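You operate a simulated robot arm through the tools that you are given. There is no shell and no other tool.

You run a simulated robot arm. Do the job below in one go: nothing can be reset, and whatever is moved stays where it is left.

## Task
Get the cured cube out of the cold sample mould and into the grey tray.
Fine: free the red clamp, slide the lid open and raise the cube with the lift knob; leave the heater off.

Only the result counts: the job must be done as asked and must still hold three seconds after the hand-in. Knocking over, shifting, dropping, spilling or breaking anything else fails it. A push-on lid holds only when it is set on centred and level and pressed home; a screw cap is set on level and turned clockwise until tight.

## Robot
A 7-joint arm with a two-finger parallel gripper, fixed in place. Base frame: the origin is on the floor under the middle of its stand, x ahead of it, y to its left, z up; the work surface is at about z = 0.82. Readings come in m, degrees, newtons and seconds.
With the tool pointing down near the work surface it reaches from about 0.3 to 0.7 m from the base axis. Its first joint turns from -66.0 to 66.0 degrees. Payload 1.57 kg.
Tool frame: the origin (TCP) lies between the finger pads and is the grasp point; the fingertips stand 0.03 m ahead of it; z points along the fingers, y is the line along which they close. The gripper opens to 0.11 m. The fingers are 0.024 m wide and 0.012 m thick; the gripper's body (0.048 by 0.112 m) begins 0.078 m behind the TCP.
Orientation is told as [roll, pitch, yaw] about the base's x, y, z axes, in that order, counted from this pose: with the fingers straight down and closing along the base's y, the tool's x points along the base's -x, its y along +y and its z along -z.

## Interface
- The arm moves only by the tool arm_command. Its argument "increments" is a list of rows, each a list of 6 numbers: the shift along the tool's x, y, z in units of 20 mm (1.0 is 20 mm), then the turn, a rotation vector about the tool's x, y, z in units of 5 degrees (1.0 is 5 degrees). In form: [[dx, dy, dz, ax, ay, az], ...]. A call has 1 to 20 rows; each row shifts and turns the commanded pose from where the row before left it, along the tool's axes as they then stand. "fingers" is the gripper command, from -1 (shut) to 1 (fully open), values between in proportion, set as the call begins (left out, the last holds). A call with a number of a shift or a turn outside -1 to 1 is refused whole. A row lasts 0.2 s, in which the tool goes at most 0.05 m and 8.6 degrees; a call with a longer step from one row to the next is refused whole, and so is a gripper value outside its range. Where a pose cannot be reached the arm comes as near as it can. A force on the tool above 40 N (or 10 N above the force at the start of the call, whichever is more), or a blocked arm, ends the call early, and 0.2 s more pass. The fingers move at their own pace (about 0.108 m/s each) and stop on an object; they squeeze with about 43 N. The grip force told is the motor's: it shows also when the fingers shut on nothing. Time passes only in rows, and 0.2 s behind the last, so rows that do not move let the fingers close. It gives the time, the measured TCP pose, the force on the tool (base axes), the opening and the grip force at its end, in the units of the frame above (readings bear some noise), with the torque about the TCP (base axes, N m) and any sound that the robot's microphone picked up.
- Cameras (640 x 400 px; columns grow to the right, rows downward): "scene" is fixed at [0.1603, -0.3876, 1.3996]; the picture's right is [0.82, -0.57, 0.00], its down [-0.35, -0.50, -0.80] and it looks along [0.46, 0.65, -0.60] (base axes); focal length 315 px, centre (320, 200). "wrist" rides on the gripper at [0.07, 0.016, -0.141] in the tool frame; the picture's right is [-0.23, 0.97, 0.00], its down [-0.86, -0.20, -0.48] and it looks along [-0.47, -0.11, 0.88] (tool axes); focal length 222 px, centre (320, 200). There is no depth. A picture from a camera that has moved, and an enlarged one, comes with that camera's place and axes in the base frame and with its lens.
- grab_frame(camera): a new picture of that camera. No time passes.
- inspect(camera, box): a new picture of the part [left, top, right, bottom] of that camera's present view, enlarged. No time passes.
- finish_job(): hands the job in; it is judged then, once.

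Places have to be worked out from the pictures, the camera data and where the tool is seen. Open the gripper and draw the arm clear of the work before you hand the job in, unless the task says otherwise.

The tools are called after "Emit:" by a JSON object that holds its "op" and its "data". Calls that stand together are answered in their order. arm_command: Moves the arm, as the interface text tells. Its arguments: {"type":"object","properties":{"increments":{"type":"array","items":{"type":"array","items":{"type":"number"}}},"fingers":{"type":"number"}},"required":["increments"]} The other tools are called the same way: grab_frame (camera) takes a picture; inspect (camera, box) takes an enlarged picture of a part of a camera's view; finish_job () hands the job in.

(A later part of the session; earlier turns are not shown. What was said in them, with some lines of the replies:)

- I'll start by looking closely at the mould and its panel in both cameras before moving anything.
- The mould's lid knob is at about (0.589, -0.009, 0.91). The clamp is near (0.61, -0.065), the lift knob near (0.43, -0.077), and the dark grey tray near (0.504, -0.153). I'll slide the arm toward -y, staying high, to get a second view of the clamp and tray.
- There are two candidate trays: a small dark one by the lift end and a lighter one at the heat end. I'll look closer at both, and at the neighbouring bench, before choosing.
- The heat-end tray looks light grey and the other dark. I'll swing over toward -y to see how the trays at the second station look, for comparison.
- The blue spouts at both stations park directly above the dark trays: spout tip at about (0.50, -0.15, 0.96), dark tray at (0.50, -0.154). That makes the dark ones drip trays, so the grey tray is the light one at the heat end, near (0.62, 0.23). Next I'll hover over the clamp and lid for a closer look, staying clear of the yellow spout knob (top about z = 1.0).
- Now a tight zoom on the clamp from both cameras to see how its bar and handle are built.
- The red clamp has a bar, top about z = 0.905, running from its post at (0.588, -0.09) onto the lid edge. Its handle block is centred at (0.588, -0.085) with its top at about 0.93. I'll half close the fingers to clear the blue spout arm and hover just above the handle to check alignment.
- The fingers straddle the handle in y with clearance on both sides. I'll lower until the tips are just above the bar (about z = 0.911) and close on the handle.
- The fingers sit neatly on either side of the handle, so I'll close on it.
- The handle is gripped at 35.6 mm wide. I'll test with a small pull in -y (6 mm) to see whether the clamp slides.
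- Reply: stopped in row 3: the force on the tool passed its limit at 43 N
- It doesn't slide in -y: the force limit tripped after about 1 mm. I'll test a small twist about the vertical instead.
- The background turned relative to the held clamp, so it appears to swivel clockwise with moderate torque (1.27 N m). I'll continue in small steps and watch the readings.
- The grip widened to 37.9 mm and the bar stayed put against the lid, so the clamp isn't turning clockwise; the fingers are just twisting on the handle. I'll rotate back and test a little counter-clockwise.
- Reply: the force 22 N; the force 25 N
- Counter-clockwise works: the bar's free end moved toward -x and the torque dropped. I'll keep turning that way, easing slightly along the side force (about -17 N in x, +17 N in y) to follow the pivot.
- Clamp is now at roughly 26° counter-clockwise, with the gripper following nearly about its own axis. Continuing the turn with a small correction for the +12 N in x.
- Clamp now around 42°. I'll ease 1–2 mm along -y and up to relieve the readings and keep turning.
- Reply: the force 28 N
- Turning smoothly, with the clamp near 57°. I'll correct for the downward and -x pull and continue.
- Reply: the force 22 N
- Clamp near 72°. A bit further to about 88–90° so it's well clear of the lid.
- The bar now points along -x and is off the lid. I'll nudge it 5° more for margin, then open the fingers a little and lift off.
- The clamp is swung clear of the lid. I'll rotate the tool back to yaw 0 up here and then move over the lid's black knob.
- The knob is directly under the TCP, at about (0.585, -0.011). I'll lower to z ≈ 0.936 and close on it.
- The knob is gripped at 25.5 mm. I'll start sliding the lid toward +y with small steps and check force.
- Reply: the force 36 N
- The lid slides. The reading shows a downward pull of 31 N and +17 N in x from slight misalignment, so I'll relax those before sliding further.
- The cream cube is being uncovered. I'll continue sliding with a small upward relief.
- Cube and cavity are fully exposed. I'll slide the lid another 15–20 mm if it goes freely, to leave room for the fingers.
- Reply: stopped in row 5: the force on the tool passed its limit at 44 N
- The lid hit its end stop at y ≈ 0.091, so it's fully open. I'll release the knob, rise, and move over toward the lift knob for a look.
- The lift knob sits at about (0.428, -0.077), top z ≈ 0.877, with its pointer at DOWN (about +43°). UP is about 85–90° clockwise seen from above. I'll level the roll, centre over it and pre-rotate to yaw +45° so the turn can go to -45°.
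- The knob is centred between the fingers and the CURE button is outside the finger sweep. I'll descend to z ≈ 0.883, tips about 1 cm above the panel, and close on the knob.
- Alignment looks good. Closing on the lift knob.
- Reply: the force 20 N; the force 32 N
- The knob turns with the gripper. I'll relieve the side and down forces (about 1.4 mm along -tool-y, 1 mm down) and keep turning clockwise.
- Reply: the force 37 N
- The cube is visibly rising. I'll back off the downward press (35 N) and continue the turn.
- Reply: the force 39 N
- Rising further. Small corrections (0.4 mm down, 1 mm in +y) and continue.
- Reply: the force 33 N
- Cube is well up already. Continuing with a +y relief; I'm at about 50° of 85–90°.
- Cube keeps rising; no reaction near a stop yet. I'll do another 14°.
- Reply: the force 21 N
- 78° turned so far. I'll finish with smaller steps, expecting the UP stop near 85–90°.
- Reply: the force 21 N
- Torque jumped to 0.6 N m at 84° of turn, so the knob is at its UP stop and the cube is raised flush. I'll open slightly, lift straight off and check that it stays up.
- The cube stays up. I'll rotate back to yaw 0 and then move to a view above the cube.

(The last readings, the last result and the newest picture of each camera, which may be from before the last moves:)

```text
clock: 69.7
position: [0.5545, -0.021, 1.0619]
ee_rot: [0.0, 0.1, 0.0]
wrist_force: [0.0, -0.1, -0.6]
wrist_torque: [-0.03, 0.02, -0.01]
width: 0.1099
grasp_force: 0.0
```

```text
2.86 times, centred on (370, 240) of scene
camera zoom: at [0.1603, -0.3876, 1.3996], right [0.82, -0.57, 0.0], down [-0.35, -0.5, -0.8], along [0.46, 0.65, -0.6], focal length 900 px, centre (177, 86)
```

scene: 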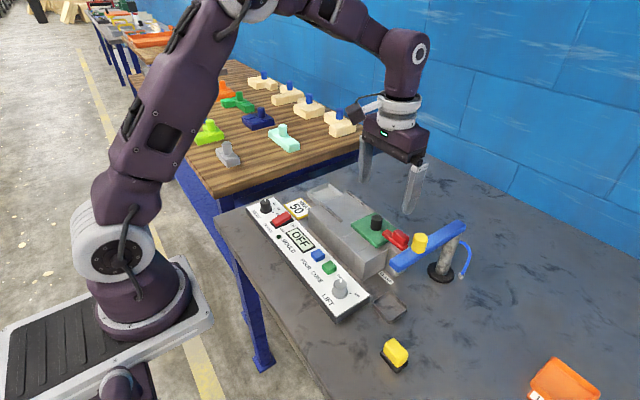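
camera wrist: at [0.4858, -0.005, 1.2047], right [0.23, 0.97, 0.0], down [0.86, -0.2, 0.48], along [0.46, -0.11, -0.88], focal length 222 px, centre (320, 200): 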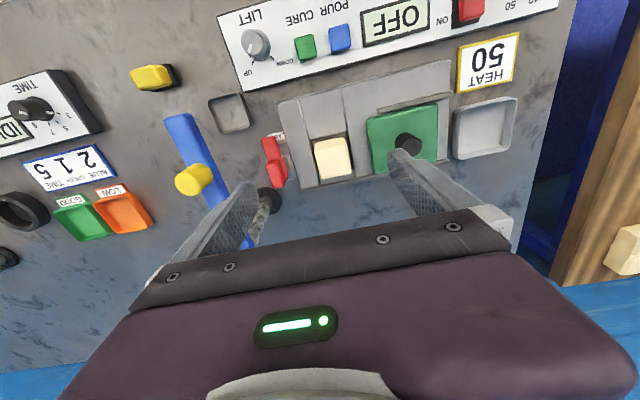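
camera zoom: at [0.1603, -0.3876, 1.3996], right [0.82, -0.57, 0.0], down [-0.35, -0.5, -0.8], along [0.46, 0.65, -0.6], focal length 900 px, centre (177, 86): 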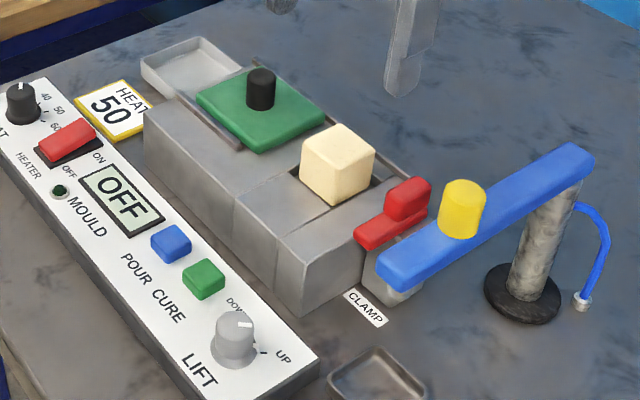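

Knob pointer is at UP and the cube stands proud: top z ≈ 0.918, centre ≈ (0.584, -0.010), about 41 mm on a side. I'll position above it with about 65 mm opening and verify.

Emit:
{"op": "arm_command", "data": {"increments": [[-0.74, 0.26, 0, 0, 0, 0], [-0.74, 0.26, 0, 0, 0, 0], [0, 0, 1, 0, 0, 0], [0, 0, 1, 0, 0, 0], [0, 0, 1, 0, 0, 0], [0, 0, 1, 0, 0, 0], [0, 0, 0, 0, 0, 0]], "fingers": 0.18}}

Emit:
{"op": "inspect", "data": {"camera": "wrist", "box": [230, 80, 410, 200]}}

Emit:
{"op": "inspect", "data": {"camera": "scene", "box": [310, 160, 430, 260]}}

```text
clock: 71.3
position: [0.5841, -0.0102, 0.9814]
ee_rot: [0.0, 0.1, 0.0]
wrist_force: [0.5, 0.1, 0.3]
wrist_torque: [-0.01, -0.03, -0.02]
width: 0.0649
grasp_force: 0.0
```

```text
3.33 times, centred on (320, 140) of wrist
camera zoom: at [0.514, 0.0059, 1.1242], right [0.23, 0.97, 0.0], down [0.86, -0.2, 0.48], along [0.46, -0.11, -0.88], focal length 740 px, centre (320, 400)
```

zoom: 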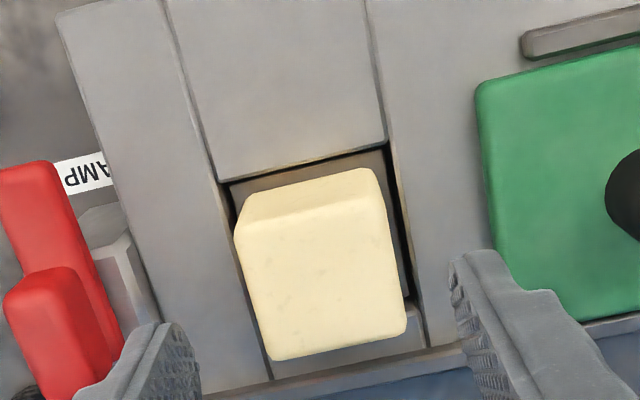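

```text
4.00 times, centred on (370, 210) of scene
camera zoom: at [0.1603, -0.3876, 1.3996], right [0.82, -0.57, 0.0], down [-0.35, -0.5, -0.8], along [0.46, 0.65, -0.6], focal length 1260 px, centre (120, 160)
```

zoom: 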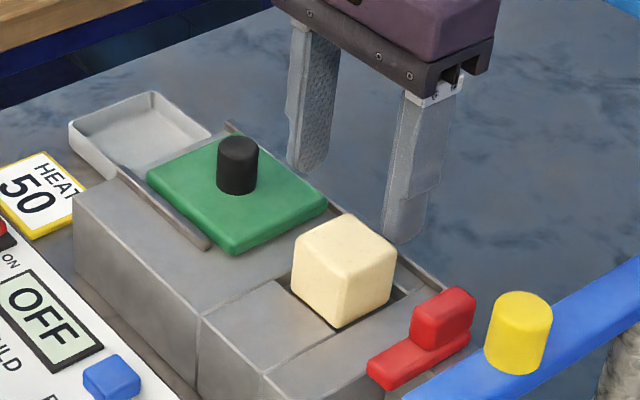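

Cube is centred between the fingers. I'll descend to TCP z ≈ 0.916 (tips about 0.886–0.887, just above the mould top), watching the force.

Emit:
{"op": "arm_command", "data": {"increments": [[0, 0, 1, 0, 0, 0], [0, 0, 1, 0, 0, 0], [0, 0, 0.6, 0, 0, 0], [0, 0, 0.5, 0, 0, 0], [0, 0, 0, 0, 0, 0]], "fingers": 0.1}}

Emit:
{"op": "inspect", "data": {"camera": "wrist", "box": [230, 80, 410, 200]}}

Emit:
{"op": "inspect", "data": {"camera": "scene", "box": [310, 170, 430, 260]}}

```text
clock: 72.5
position: [0.5833, -0.0105, 0.9207]
ee_rot: [0.1, 0.1, 0.1]
wrist_force: [0.9, -0.6, 0.4]
wrist_torque: [-0.04, 0.04, 0.02]
width: 0.0604
grasp_force: 0.1
```

```text
3.33 times, centred on (320, 140) of wrist
camera zoom: at [0.5139, 0.0062, 1.0633], right [0.23, 0.97, 0.0], down [0.86, -0.2, 0.48], along [0.46, -0.11, -0.88], focal length 740 px, centre (320, 400)
```

zoom: 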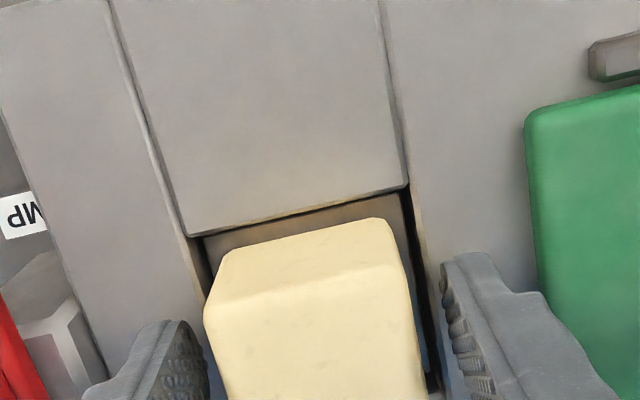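

```text
4.44 times, centred on (370, 215) of scene
camera zoom: at [0.1603, -0.3876, 1.3996], right [0.82, -0.57, 0.0], down [-0.35, -0.5, -0.8], along [0.46, 0.65, -0.6], focal length 1400 px, centre (98, 133)
```

zoom: 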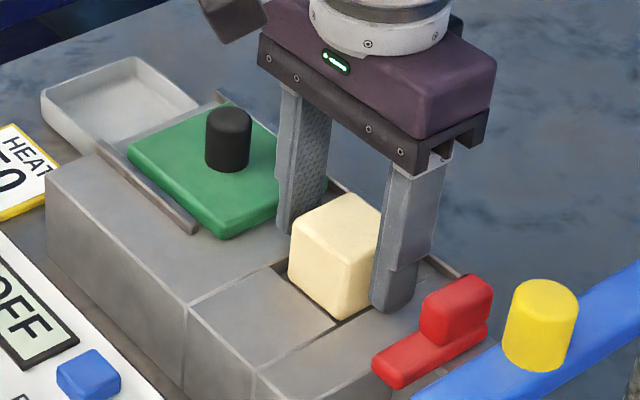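

Fingers straddle the cube with the tips just above the mould. Closing on it now.

Emit:
{"op": "arm_command", "data": {"increments": [[0, 0, 0, 0, 0, 0], [0, 0, 0, 0, 0, 0], [0, 0, 0, 0, 0, 0], [0, 0, 0, 0, 0, 0]], "fingers": -1}}

Emit:
{"op": "inspect", "data": {"camera": "scene", "box": [310, 170, 430, 260]}}

```text
clock: 73.5
position: [0.5826, -0.0094, 0.9208]
ee_rot: [0.0, 0.1, 0.0]
wrist_force: [-0.5, -0.3, 1.7]
wrist_torque: [0.0, -0.01, 0.03]
width: 0.0426
grasp_force: 42.6
```

```text
4.44 times, centred on (370, 215) of scene
camera zoom: at [0.1603, -0.3877, 1.3996], right [0.82, -0.57, 0.0], down [-0.35, -0.5, -0.8], along [0.46, 0.65, -0.6], focal length 1400 px, centre (98, 133)
```

zoom: 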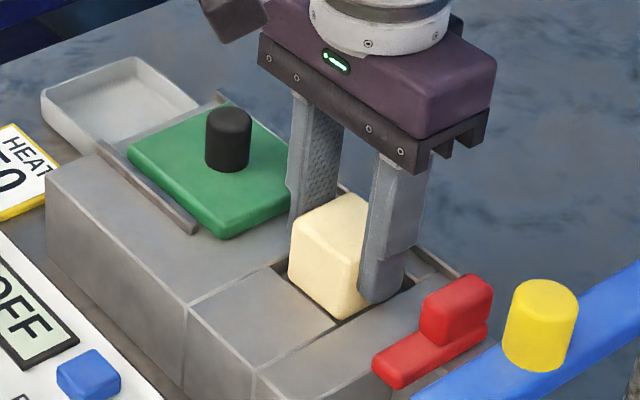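

Cube held at 42.6 mm with 42.6 N grip. Lifting straight up, gently at first.

Emit:
{"op": "arm_command", "data": {"increments": [[0, 0, -0.3, 0, 0, 0], [0, 0, -0.4, 0, 0, 0], [0, 0, -0.6, 0, 0, 0], [0, 0, -0.8, 0, 0, 0], [0, 0, -1, 0, 0, 0], [0, 0, -1, 0, 0, 0], [0, 0, -1, 0, 0, 0], [0, 0, -1, 0, 0, 0], [0, 0, 0, 0, 0, 0]]}}

Emit:
{"op": "grab_frame", "data": {"camera": "scene"}}

Emit:
{"op": "inspect", "data": {"camera": "scene", "box": [280, 140, 440, 260]}}

Emit:
{"op": "grab_frame", "data": {"camera": "wrist"}}

```text
clock: 75.5
position: [0.5819, -0.0076, 1.0429]
ee_rot: [0.1, 0.2, 0.0]
wrist_force: [-0.3, 0.1, -0.1]
wrist_torque: [0.03, 0.0, 0.04]
width: 0.0427
grasp_force: 42.8
```

```text
taken
```

scene: 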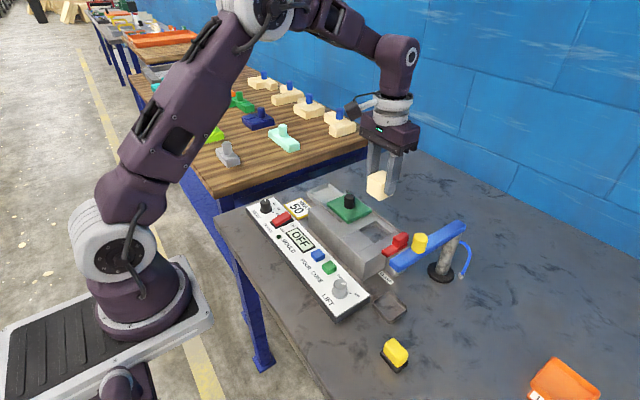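

```text
3.33 times, centred on (360, 200) of scene
camera zoom: at [0.1603, -0.3876, 1.3996], right [0.82, -0.57, 0.0], down [-0.35, -0.5, -0.8], along [0.46, 0.65, -0.6], focal length 1050 px, centre (187, 200)
```

zoom: 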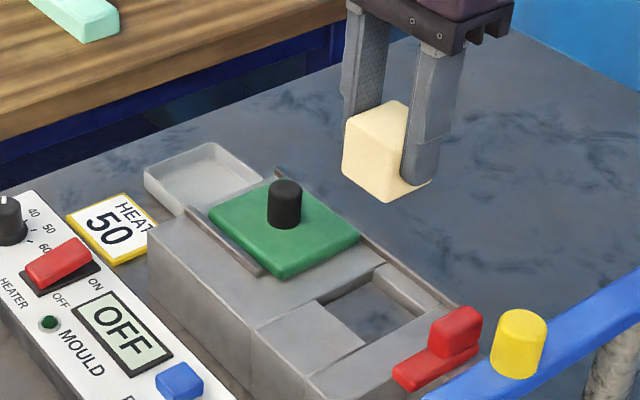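

```text
taken
camera wrist: at [0.5129, 0.0078, 1.184], right [0.23, 0.97, 0.0], down [0.86, -0.2, 0.48], along [0.46, -0.11, -0.88], focal length 222 px, centre (320, 200)
```

wrist: 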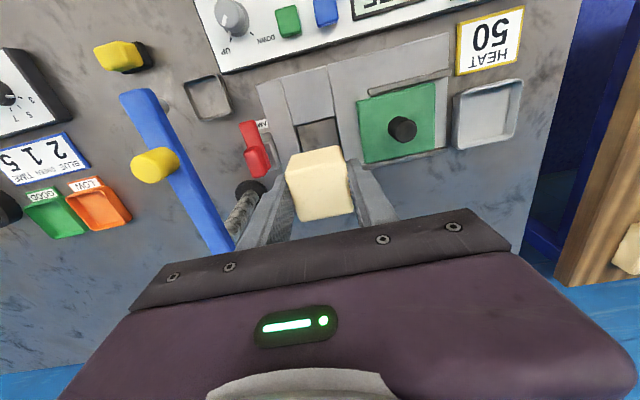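

The cube is out and securely held. Now I'll zoom in on the light grey tray to fix its position accurately.

Emit:
{"op": "inspect", "data": {"camera": "wrist", "box": [430, 60, 540, 170]}}

Emit:
{"op": "inspect", "data": {"camera": "scene", "box": [290, 165, 390, 235]}}

```text
3.64 times, centred on (485, 115) of wrist
camera zoom: at [0.5129, 0.0078, 1.184], right [0.23, 0.97, 0.0], down [0.86, -0.2, 0.48], along [0.46, -0.11, -0.88], focal length 808 px, centre (-280, 509)
```

zoom: 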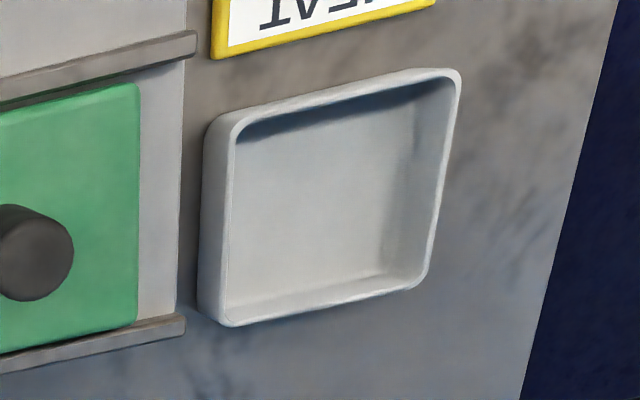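

```text
5.71 times, centred on (340, 200) of scene
camera zoom: at [0.1603, -0.3876, 1.3996], right [0.82, -0.57, 0.0], down [-0.35, -0.5, -0.8], along [0.46, 0.65, -0.6], focal length 1800 px, centre (206, 200)
```

zoom: 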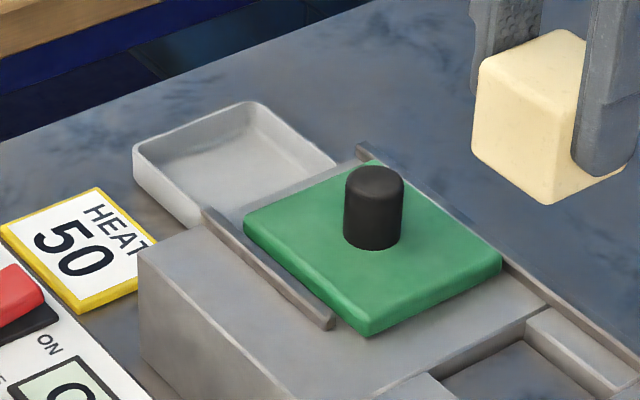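

The grey tray measures about 80 mm square, centre ≈ (0.611, 0.228), rim z ≈ 0.85. I'll carry the cube high over the lid to above the tray, then turn the tool to +45° so the fingers open along the tray's diagonal, where there's the most room.

Emit:
{"op": "arm_command", "data": {"increments": [[-0.12, 0.98, 0, 0, 0, 0], [-0.12, 0.98, 0, 0, 0, 0], [-0.12, 0.98, 0, 0, 0, 0], [-0.12, 0.98, 0, 0, 0, 0], [-0.12, 0.98, 0, 0, 0, 0], [-0.12, 0.98, 0, 0, 0, 0], [-0.12, 0.98, 0, 0, 0, 0], [-0.12, 0.98, 0, 0, 0, 0], [-0.12, 0.98, 0, 0, 0, 0], [-0.12, 0.98, 0, 0, 0, 0], [-0.12, 0.98, 0, 0, 0, 0], [-0.12, 0.98, 0, 0, 0, 0], [0, 0, 0, 0, 0, 0]]}}

Emit:
{"op": "arm_command", "data": {"increments": [[0, 0, 0, 0, 0, -0.75], [0, 0, 0, 0, 0, -0.75], [0, 0, 0, 0, 0, -0.75], [0, 0, 0, 0, 0, -0.75], [0, 0, 0, 0, 0, -0.75], [0, 0, 0, 0, 0, -0.75], [0, 0, 0, 0, 0, -0.75], [0, 0, 0, 0, 0, -0.75], [0, 0, 0, 0, 0, -0.75], [0, 0, 0, 0, 0, -0.75], [0, 0, 0, 0, 0, -0.75], [0, 0, 0, 0, 0, -0.75], [0, 0, 0, 0, 0, 0]]}}

Emit:
{"op": "grab_frame", "data": {"camera": "wrist"}}

Emit:
{"op": "inspect", "data": {"camera": "wrist", "box": [220, 60, 420, 220]}}

Emit:
{"op": "inspect", "data": {"camera": "scene", "box": [270, 100, 390, 230]}}

```text
clock: 78.3
position: [0.6128, 0.224, 1.0428]
ee_rot: [0.0, 0.3, -0.1]
wrist_force: [-0.3, 0.8, -0.6]
wrist_torque: [0.0, 0.01, -0.03]
width: 0.0428
grasp_force: 42.8
```

```text
clock: 81.1
position: [0.6124, 0.2247, 1.0434]
ee_rot: [0.1, 0.1, 45.0]
wrist_force: [0.3, 0.6, -1.1]
wrist_torque: [-0.01, -0.01, -0.05]
width: 0.0428
grasp_force: 42.8
```

```text
taken
camera wrist: at [0.5522, 0.1867, 1.1854], right [-0.53, 0.85, 0.0], down [0.75, 0.46, 0.48], along [0.4, 0.25, -0.88], focal length 222 px, centre (320, 200)
```

wrist: 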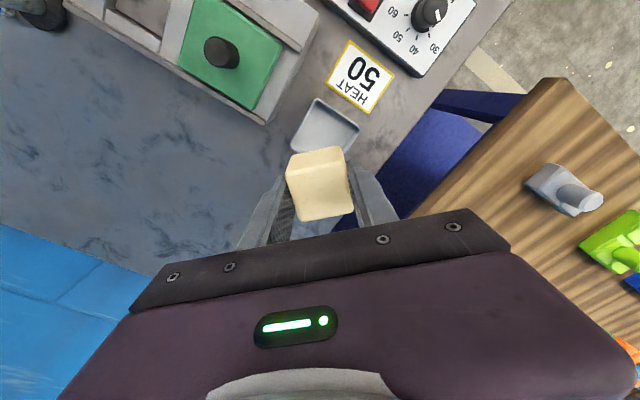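

```text
2.50 times, centred on (320, 140) of wrist
camera zoom: at [0.5522, 0.1867, 1.1854], right [-0.53, 0.85, 0.0], down [0.75, 0.46, 0.48], along [0.4, 0.25, -0.88], focal length 555 px, centre (320, 350)
```

zoom: 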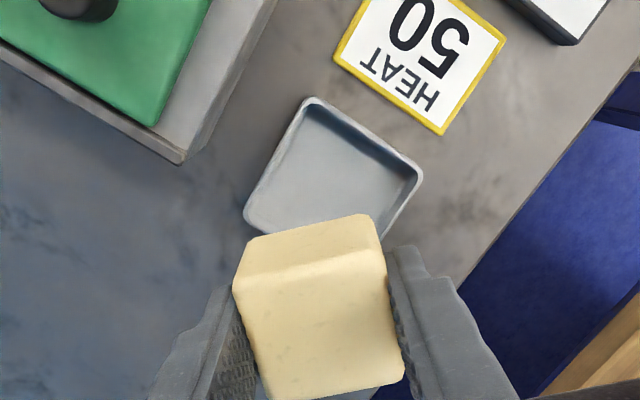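

```text
3.08 times, centred on (330, 165) of scene
camera zoom: at [0.1603, -0.3876, 1.3996], right [0.82, -0.57, 0.0], down [-0.35, -0.5, -0.8], along [0.46, 0.65, -0.6], focal length 969 px, centre (289, 308)
```

zoom: 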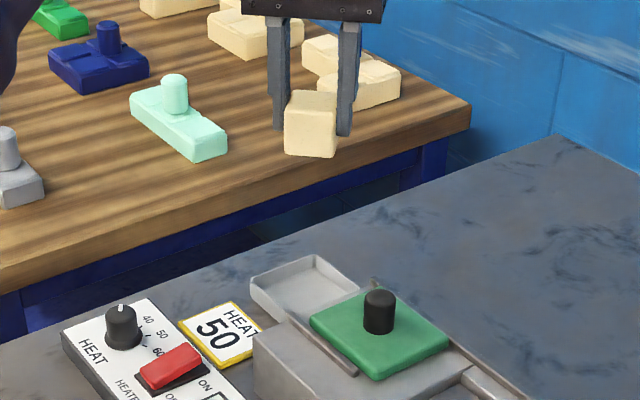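

Refining with both cameras, I put the tray centre nearer (0.615, 0.235) with the rim at about z = 0.843. I'll shift there and lower partway to check alignment before the final descent.

Emit:
{"op": "arm_command", "data": {"increments": [[-0.46, 0.25, 0, 0, 0, 0], [0, 0, 1, 0, 0, 0], [0, 0, 1, 0, 0, 0], [0, 0, 1, 0, 0, 0], [0, 0, 1, 0, 0, 0], [0, 0, 1, 0, 0, 0], [0, 0, 1, 0, 0, 0], [0, 0, 0, 0, 0, 0]]}}

Emit:
{"op": "inspect", "data": {"camera": "wrist", "box": [220, 60, 420, 220]}}

Emit:
{"op": "inspect", "data": {"camera": "scene", "box": [280, 130, 380, 230]}}

```text
clock: 82.9
position: [0.615, 0.2348, 0.9218]
ee_rot: [0.1, 0.2, 45.0]
wrist_force: [0.6, -0.5, -0.7]
wrist_torque: [-0.02, 0.03, 0.02]
width: 0.0426
grasp_force: 42.5
```

```text
2.50 times, centred on (320, 140) of wrist
camera zoom: at [0.5554, 0.1967, 1.0639], right [-0.53, 0.85, 0.0], down [0.75, 0.46, 0.48], along [0.4, 0.25, -0.88], focal length 555 px, centre (320, 350)
```

zoom: 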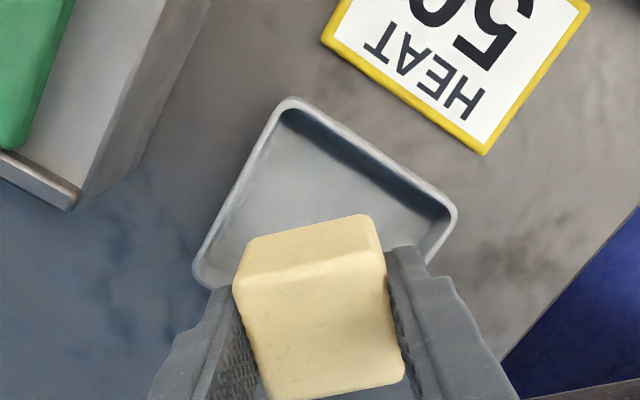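

```text
4.00 times, centred on (330, 180) of scene
camera zoom: at [0.1603, -0.3876, 1.3996], right [0.82, -0.57, 0.0], down [-0.35, -0.5, -0.8], along [0.46, 0.65, -0.6], focal length 1260 px, centre (280, 280)
```

zoom: 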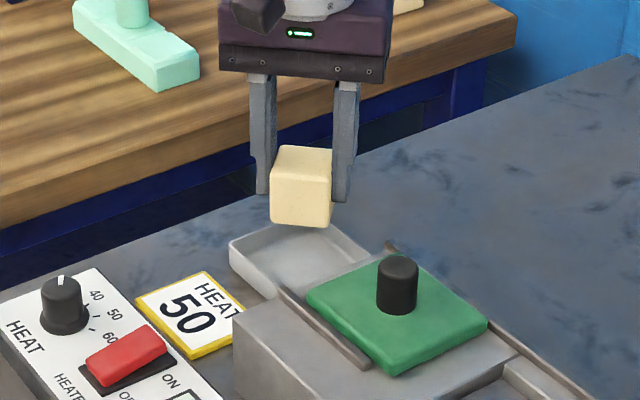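

The tray centre from this closer view is (0.614, 0.2345), matching the TCP at (0.615, 0.235). I'll descend most of the way, leaving about 1 cm to contact.

Emit:
{"op": "arm_command", "data": {"increments": [[0, 0, 0.8, 0, 0, 0], [0, 0, 0.7, 0, 0, 0], [0, 0, 0.5, 0, 0, 0], [0, 0, 0.2, 0, 0, 0], [0, 0, 0, 0, 0, 0]]}}

Emit:
{"op": "inspect", "data": {"camera": "wrist", "box": [220, 60, 420, 220]}}

Emit:
{"op": "inspect", "data": {"camera": "scene", "box": [280, 140, 380, 230]}}

```text
clock: 84.1
position: [0.6161, 0.2352, 0.8765]
ee_rot: [0.1, 0.1, 45.0]
wrist_force: [1.4, -0.5, -0.1]
wrist_torque: [0.03, 0.02, 0.02]
width: 0.0425
grasp_force: 43.1
```

```text
2.50 times, centred on (320, 140) of wrist
camera zoom: at [0.555, 0.1977, 1.0194], right [-0.53, 0.85, 0.0], down [0.75, 0.46, 0.48], along [0.4, 0.25, -0.88], focal length 555 px, centre (320, 350)
```

zoom: 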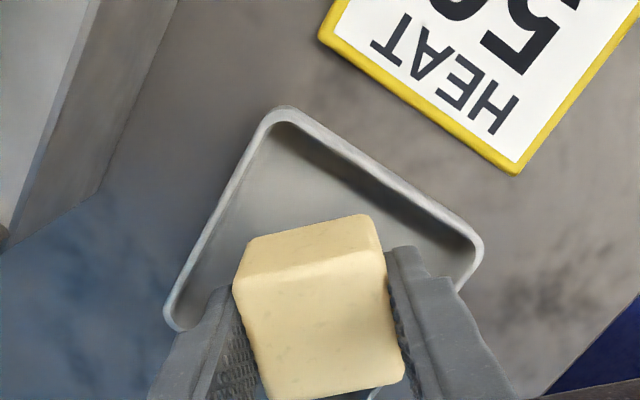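

```text
4.44 times, centred on (330, 185) of scene
camera zoom: at [0.1603, -0.3876, 1.3996], right [0.82, -0.57, 0.0], down [-0.35, -0.5, -0.8], along [0.46, 0.65, -0.6], focal length 1400 px, centre (276, 267)
```

zoom: 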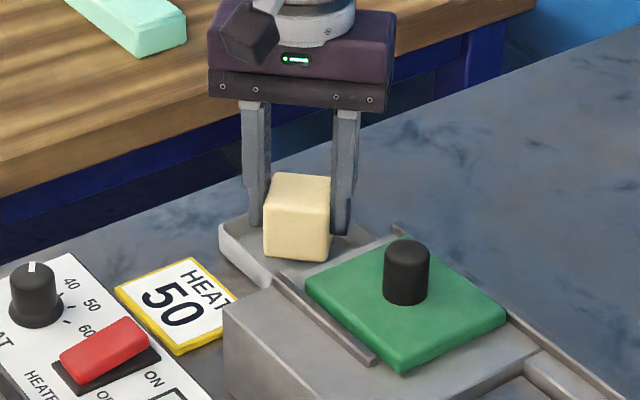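

Cube is just inside the rim with no contact. Now small steps down, watching the vertical force.

Emit:
{"op": "arm_command", "data": {"increments": [[0, 0, 0.1, 0, 0, 0], [0, 0, 0.1, 0, 0, 0], [0, 0, 0, 0, 0, 0]]}}

Emit:
{"op": "arm_command", "data": {"increments": [[0, 0, 0.08, 0, 0, 0], [0, 0, 0.05, 0, 0, 0], [0, 0, 0, 0, 0, 0]]}}

Emit:
{"op": "inspect", "data": {"camera": "scene", "box": [300, 165, 370, 215]}}

```text
clock: 84.9
position: [0.6151, 0.2346, 0.8742]
ee_rot: [0.0, 0.1, 45.0]
wrist_force: [0.4, 0.4, -0.7]
wrist_torque: [0.02, -0.02, 0.0]
width: 0.0425
grasp_force: 43.3
```

```text
clock: 85.7
position: [0.615, 0.2354, 0.8713]
ee_rot: [0.1, 0.0, 45.0]
wrist_force: [0.1, 0.3, -0.2]
wrist_torque: [0.01, 0.0, 0.02]
width: 0.0426
grasp_force: 43.1
```

```text
8.00 times, centred on (335, 190) of scene
camera zoom: at [0.1603, -0.3876, 1.3996], right [0.82, -0.57, 0.0], down [-0.35, -0.5, -0.8], along [0.46, 0.65, -0.6], focal length 2520 px, centre (200, 280)
```

zoom: 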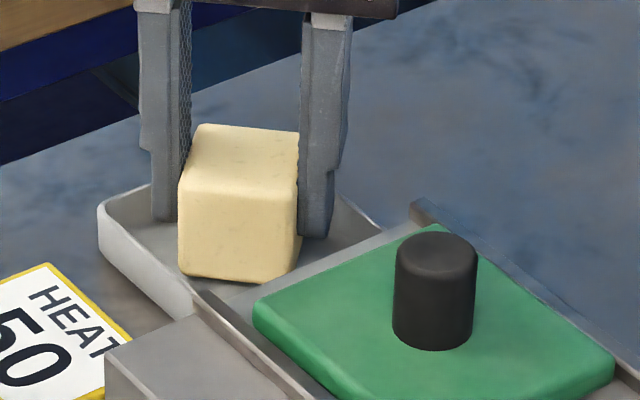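

No contact yet at z = 0.8713; continuing in roughly 1.5 mm steps.

Emit:
{"op": "arm_command", "data": {"increments": [[0, 0, 0.06, 0, 0, 0], [0, 0, 0, 0, 0, 0]]}}

Emit:
{"op": "arm_command", "data": {"increments": [[0, 0, 0.06, 0, 0, 0], [0, 0, 0, 0, 0, 0]]}}

```text
clock: 86.3
position: [0.6149, 0.2351, 0.8699]
ee_rot: [0.1, 0.2, 45.0]
wrist_force: [0.6, 0.1, -1.1]
wrist_torque: [0.02, 0.02, 0.01]
width: 0.0427
grasp_force: 43.3
```

```text
clock: 86.9
position: [0.6151, 0.2371, 0.869]
ee_rot: [0.1, 0.1, 45.1]
wrist_force: [-0.1, -0.8, 2.6]
wrist_torque: [-0.06, 0.02, -0.04]
width: 0.0425
grasp_force: 42.8
```

First hint of contact (+2.6 N) at z = 0.869, as predicted. One more half-millimetre to confirm.

Emit:
{"op": "arm_command", "data": {"increments": [[0, 0, 0.03, 0, 0, 0], [0, 0, 0, 0, 0, 0]]}}

Emit:
{"op": "inspect", "data": {"camera": "scene", "box": [300, 165, 370, 215]}}

Emit:
{"op": "inspect", "data": {"camera": "wrist", "box": [220, 60, 420, 220]}}

```text
clock: 87.5
position: [0.6155, 0.2355, 0.8688]
ee_rot: [0.1, 0.0, 45.0]
wrist_force: [-5.0, -0.3, 17.9]
wrist_torque: [-0.1, 0.16, 0.02]
width: 0.0426
grasp_force: 43.5
```

```text
8.00 times, centred on (335, 190) of scene
camera zoom: at [0.1598, -0.3878, 1.3996], right [0.82, -0.57, 0.0], down [-0.35, -0.5, -0.8], along [0.46, 0.65, -0.6], focal length 2520 px, centre (200, 280)
```

zoom: 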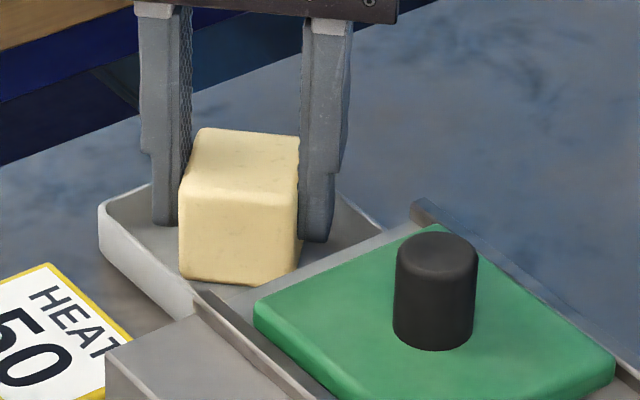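

```text
2.50 times, centred on (320, 140) of wrist
camera zoom: at [0.5548, 0.1976, 1.0111], right [-0.53, 0.85, 0.0], down [0.75, 0.46, 0.48], along [0.4, 0.25, -0.88], focal length 555 px, centre (320, 350)
```

zoom: 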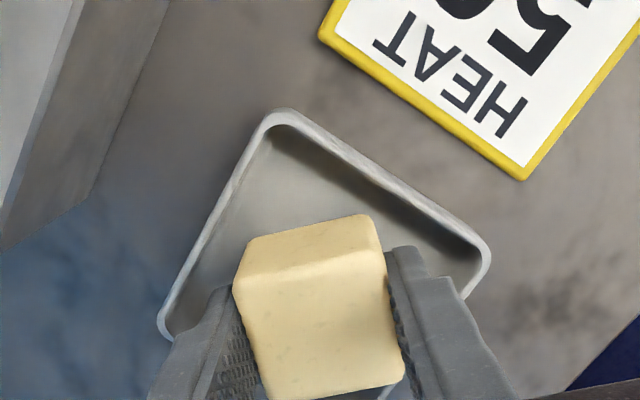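

Cube is seated on the tray floor (18 N). I'll relieve a touch, open the fingers only a few millimetres, and rise straight out.

Emit:
{"op": "arm_command", "data": {"increments": [[0, 0, -0.02, 0, 0, 0], [0, 0, 0, 0, 0, 0]]}}

Emit:
{"op": "arm_command", "data": {"increments": [[0, 0, 0, 0, 0, 0], [0, 0, 0, 0, 0, 0], [0, 0, 0, 0, 0, 0]], "fingers": -0.11}}

Emit:
{"op": "inspect", "data": {"camera": "scene", "box": [300, 165, 370, 215]}}

Emit:
{"op": "inspect", "data": {"camera": "wrist", "box": [220, 60, 420, 220]}}

```text
clock: 88.1
position: [0.6149, 0.2356, 0.8687]
ee_rot: [0.1, 0.0, 44.9]
wrist_force: [2.2, 3.1, 8.5]
wrist_torque: [0.01, -0.09, 0.0]
width: 0.0426
grasp_force: 43.2
```

```text
clock: 88.9
position: [0.6156, 0.2361, 0.8695]
ee_rot: [0.1, 0.2, 44.9]
wrist_force: [0.2, 0.0, 0.7]
wrist_torque: [-0.01, -0.04, 0.01]
width: 0.049
grasp_force: 0.0
```

```text
8.00 times, centred on (335, 190) of scene
camera zoom: at [0.1603, -0.3876, 1.3996], right [0.82, -0.57, 0.0], down [-0.35, -0.5, -0.8], along [0.46, 0.65, -0.6], focal length 2520 px, centre (200, 280)
```

zoom: 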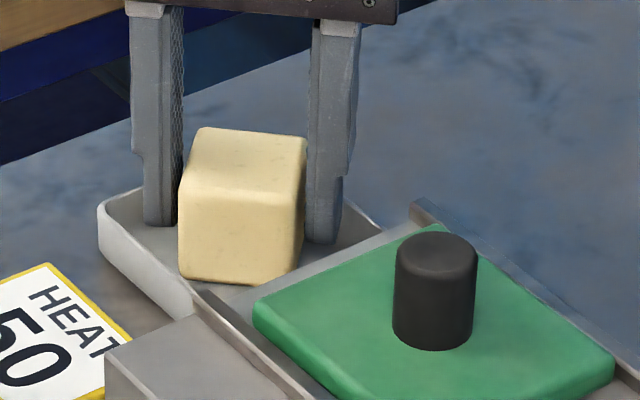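

```text
2.50 times, centred on (320, 140) of wrist
camera zoom: at [0.5549, 0.1974, 1.0111], right [-0.53, 0.85, 0.0], down [0.75, 0.46, 0.48], along [0.4, 0.25, -0.88], focal length 555 px, centre (320, 350)
```

zoom: 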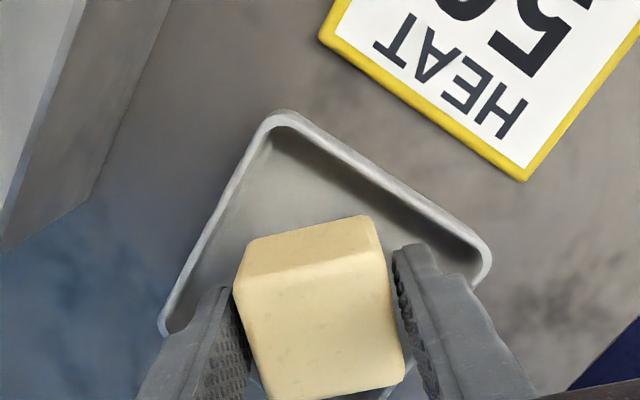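

The cube is free on the tray floor with a gap to both fingers and no reaction force. Now I'll rise straight up and clear.

Emit:
{"op": "arm_command", "data": {"increments": [[0, 0, -0.3, 0, 0, 0], [0, 0, -0.5, 0, 0, 0], [0, 0, -0.7, 0, 0, 0], [0, 0, -1, 0, 0, 0], [0, 0, -1, 0, 0, 0], [0, 0, -1, 0, 0, 0], [0, 0, -1, 0, 0, 0], [0, 0, -1, 0, 0, 0], [0, 0, -1, 0, 0, 0], [0, 0, -1, 0, 0, 0], [0, 0, -1, 0, 0, 0], [0, 0, 0, 0, 0, 0]]}}

Emit:
{"op": "arm_command", "data": {"increments": [[1, 0, -0.3, 0, 0, 0], [1, 0, -0.3, 0, 0, 0], [1, 0, -0.3, 0, 0, 0], [1, 0, 0, 0, 0, 0], [1, 0, 0, 0, 0, 0], [1, 0, 0, 0, 0, 0], [1, 0, 0, 0, 0, 0.5], [0, 0, 0, 0, 0, 0]], "fingers": 1}}

Emit:
{"op": "grab_frame", "data": {"camera": "scene"}}

Emit:
{"op": "inspect", "data": {"camera": "scene", "box": [240, 160, 440, 310]}}

Emit:
{"op": "grab_frame", "data": {"camera": "wrist"}}

```text
clock: 91.5
position: [0.6146, 0.2358, 1.0592]
ee_rot: [0.2, 0.2, 44.9]
wrist_force: [0.1, 0.8, -0.6]
wrist_torque: [0.01, -0.02, 0.03]
width: 0.0489
grasp_force: 0.1
```

```text
clock: 93.3
position: [0.5163, 0.1357, 1.0787]
ee_rot: [0.1, 0.2, 42.5]
wrist_force: [0.3, 0.7, -0.3]
wrist_torque: [0.01, 0.03, -0.02]
width: 0.1099
grasp_force: 0.2
```

```text
taken
```

scene: 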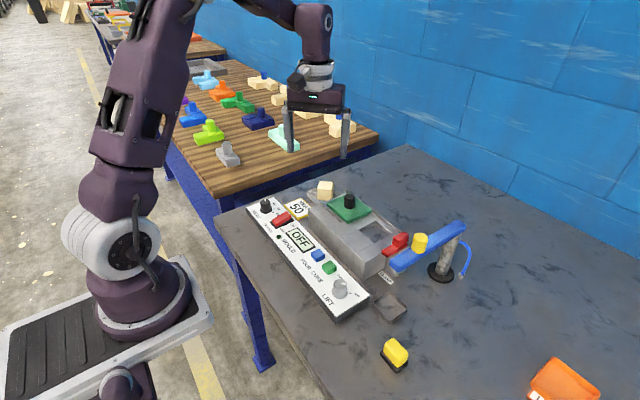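

```text
2.67 times, centred on (340, 235) of scene
camera zoom: at [0.1603, -0.3877, 1.3996], right [0.82, -0.57, 0.0], down [-0.35, -0.5, -0.8], along [0.46, 0.65, -0.6], focal length 840 px, centre (267, 107)
```

zoom: 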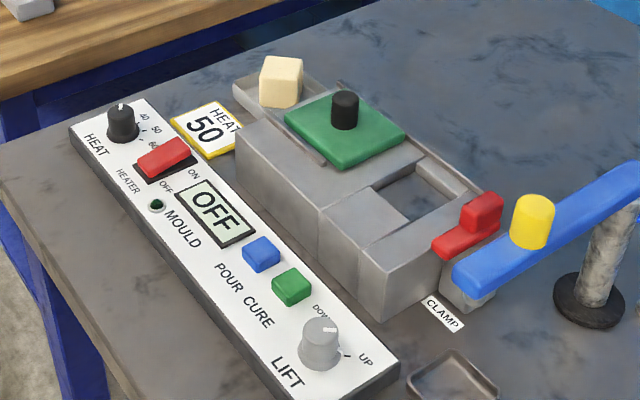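

```text
taken
camera wrist: at [0.454, 0.1, 1.2204], right [-0.49, 0.87, 0.0], down [0.77, 0.43, 0.48], along [0.41, 0.23, -0.88], focal length 222 px, centre (320, 200)
```

wrist: 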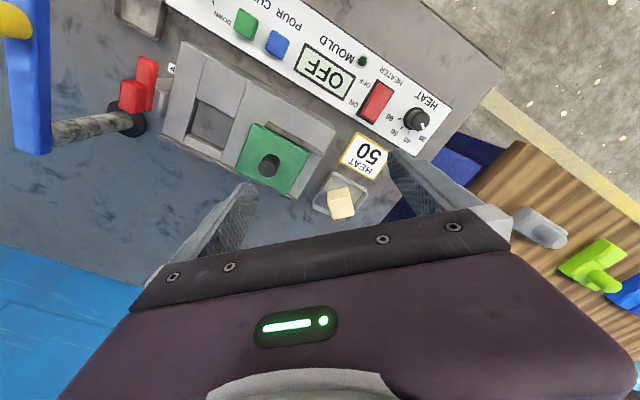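

The cube sits in the grey tray, the display still reads OFF and nothing else has moved. One last close check of the cube in the tray from both cameras.

Emit:
{"op": "inspect", "data": {"camera": "wrist", "box": [290, 140, 400, 230]}}

Emit:
{"op": "inspect", "data": {"camera": "scene", "box": [295, 165, 365, 225]}}

Emit:
{"op": "inspect", "data": {"camera": "wrist", "box": [290, 30, 440, 130]}}

```text
4.44 times, centred on (345, 185) of wrist
camera zoom: at [0.454, 0.1, 1.2204], right [-0.49, 0.87, 0.0], down [0.77, 0.43, 0.48], along [0.41, 0.23, -0.88], focal length 987 px, centre (209, 267)
```

zoom: 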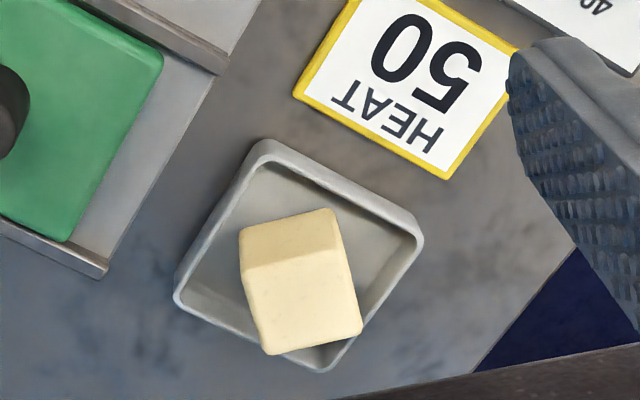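

```text
6.67 times, centred on (330, 195) of scene
camera zoom: at [0.1603, -0.3877, 1.3996], right [0.82, -0.57, 0.0], down [-0.35, -0.5, -0.8], along [0.46, 0.65, -0.6], focal length 2100 px, centre (253, 233)
```

zoom: 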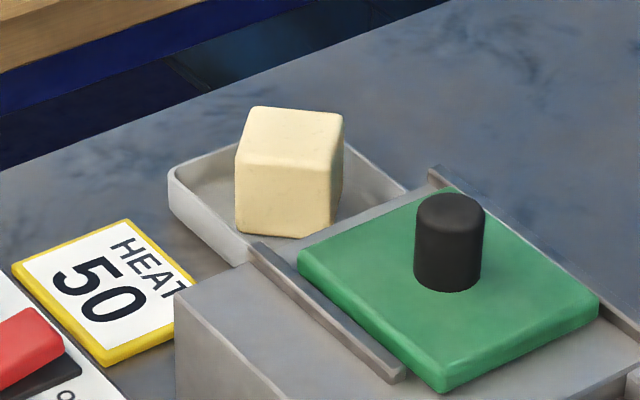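

```text
4.00 times, centred on (365, 80) of wrist
camera zoom: at [0.454, 0.1, 1.2204], right [-0.49, 0.87, 0.0], down [0.77, 0.43, 0.48], along [0.41, 0.23, -0.88], focal length 888 px, centre (140, 680)
```

zoom: 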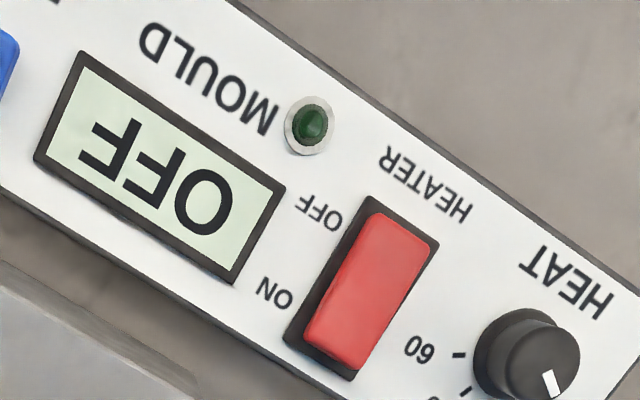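

The cube rests flat and fully inside the grey tray, and the heater is off. The gripper is open and the arm is clear of the work, so I'm handing the job in.

Emit:
{"op": "finish_job", "data": {}}

```text
The job is handed in.
```

The cured cube is out of the mould and resting flat in the light grey tray at the heat end. I've handed the job in; the tool confirmed the hand-in but gave no verdict.

- **Clamp:** it would not slide or turn clockwise, so I swung it counter-clockwise about 90° until it was clear of the lid.
- **Lid:** I slid it to its end stop, about 10 cm, and left it open.
- **Lift knob:** I turned it clockwise from DOWN to its UP stop and left it there.
- **Heater:** I did not touch it; the display still reads OFF.

There are two greyish trays by the mould. I took the dark one as the drip tray because the blue spout parks directly over it, so I used the light one.

In the last pictures nothing else had moved. The gripper is open and the arm is clear of the work.
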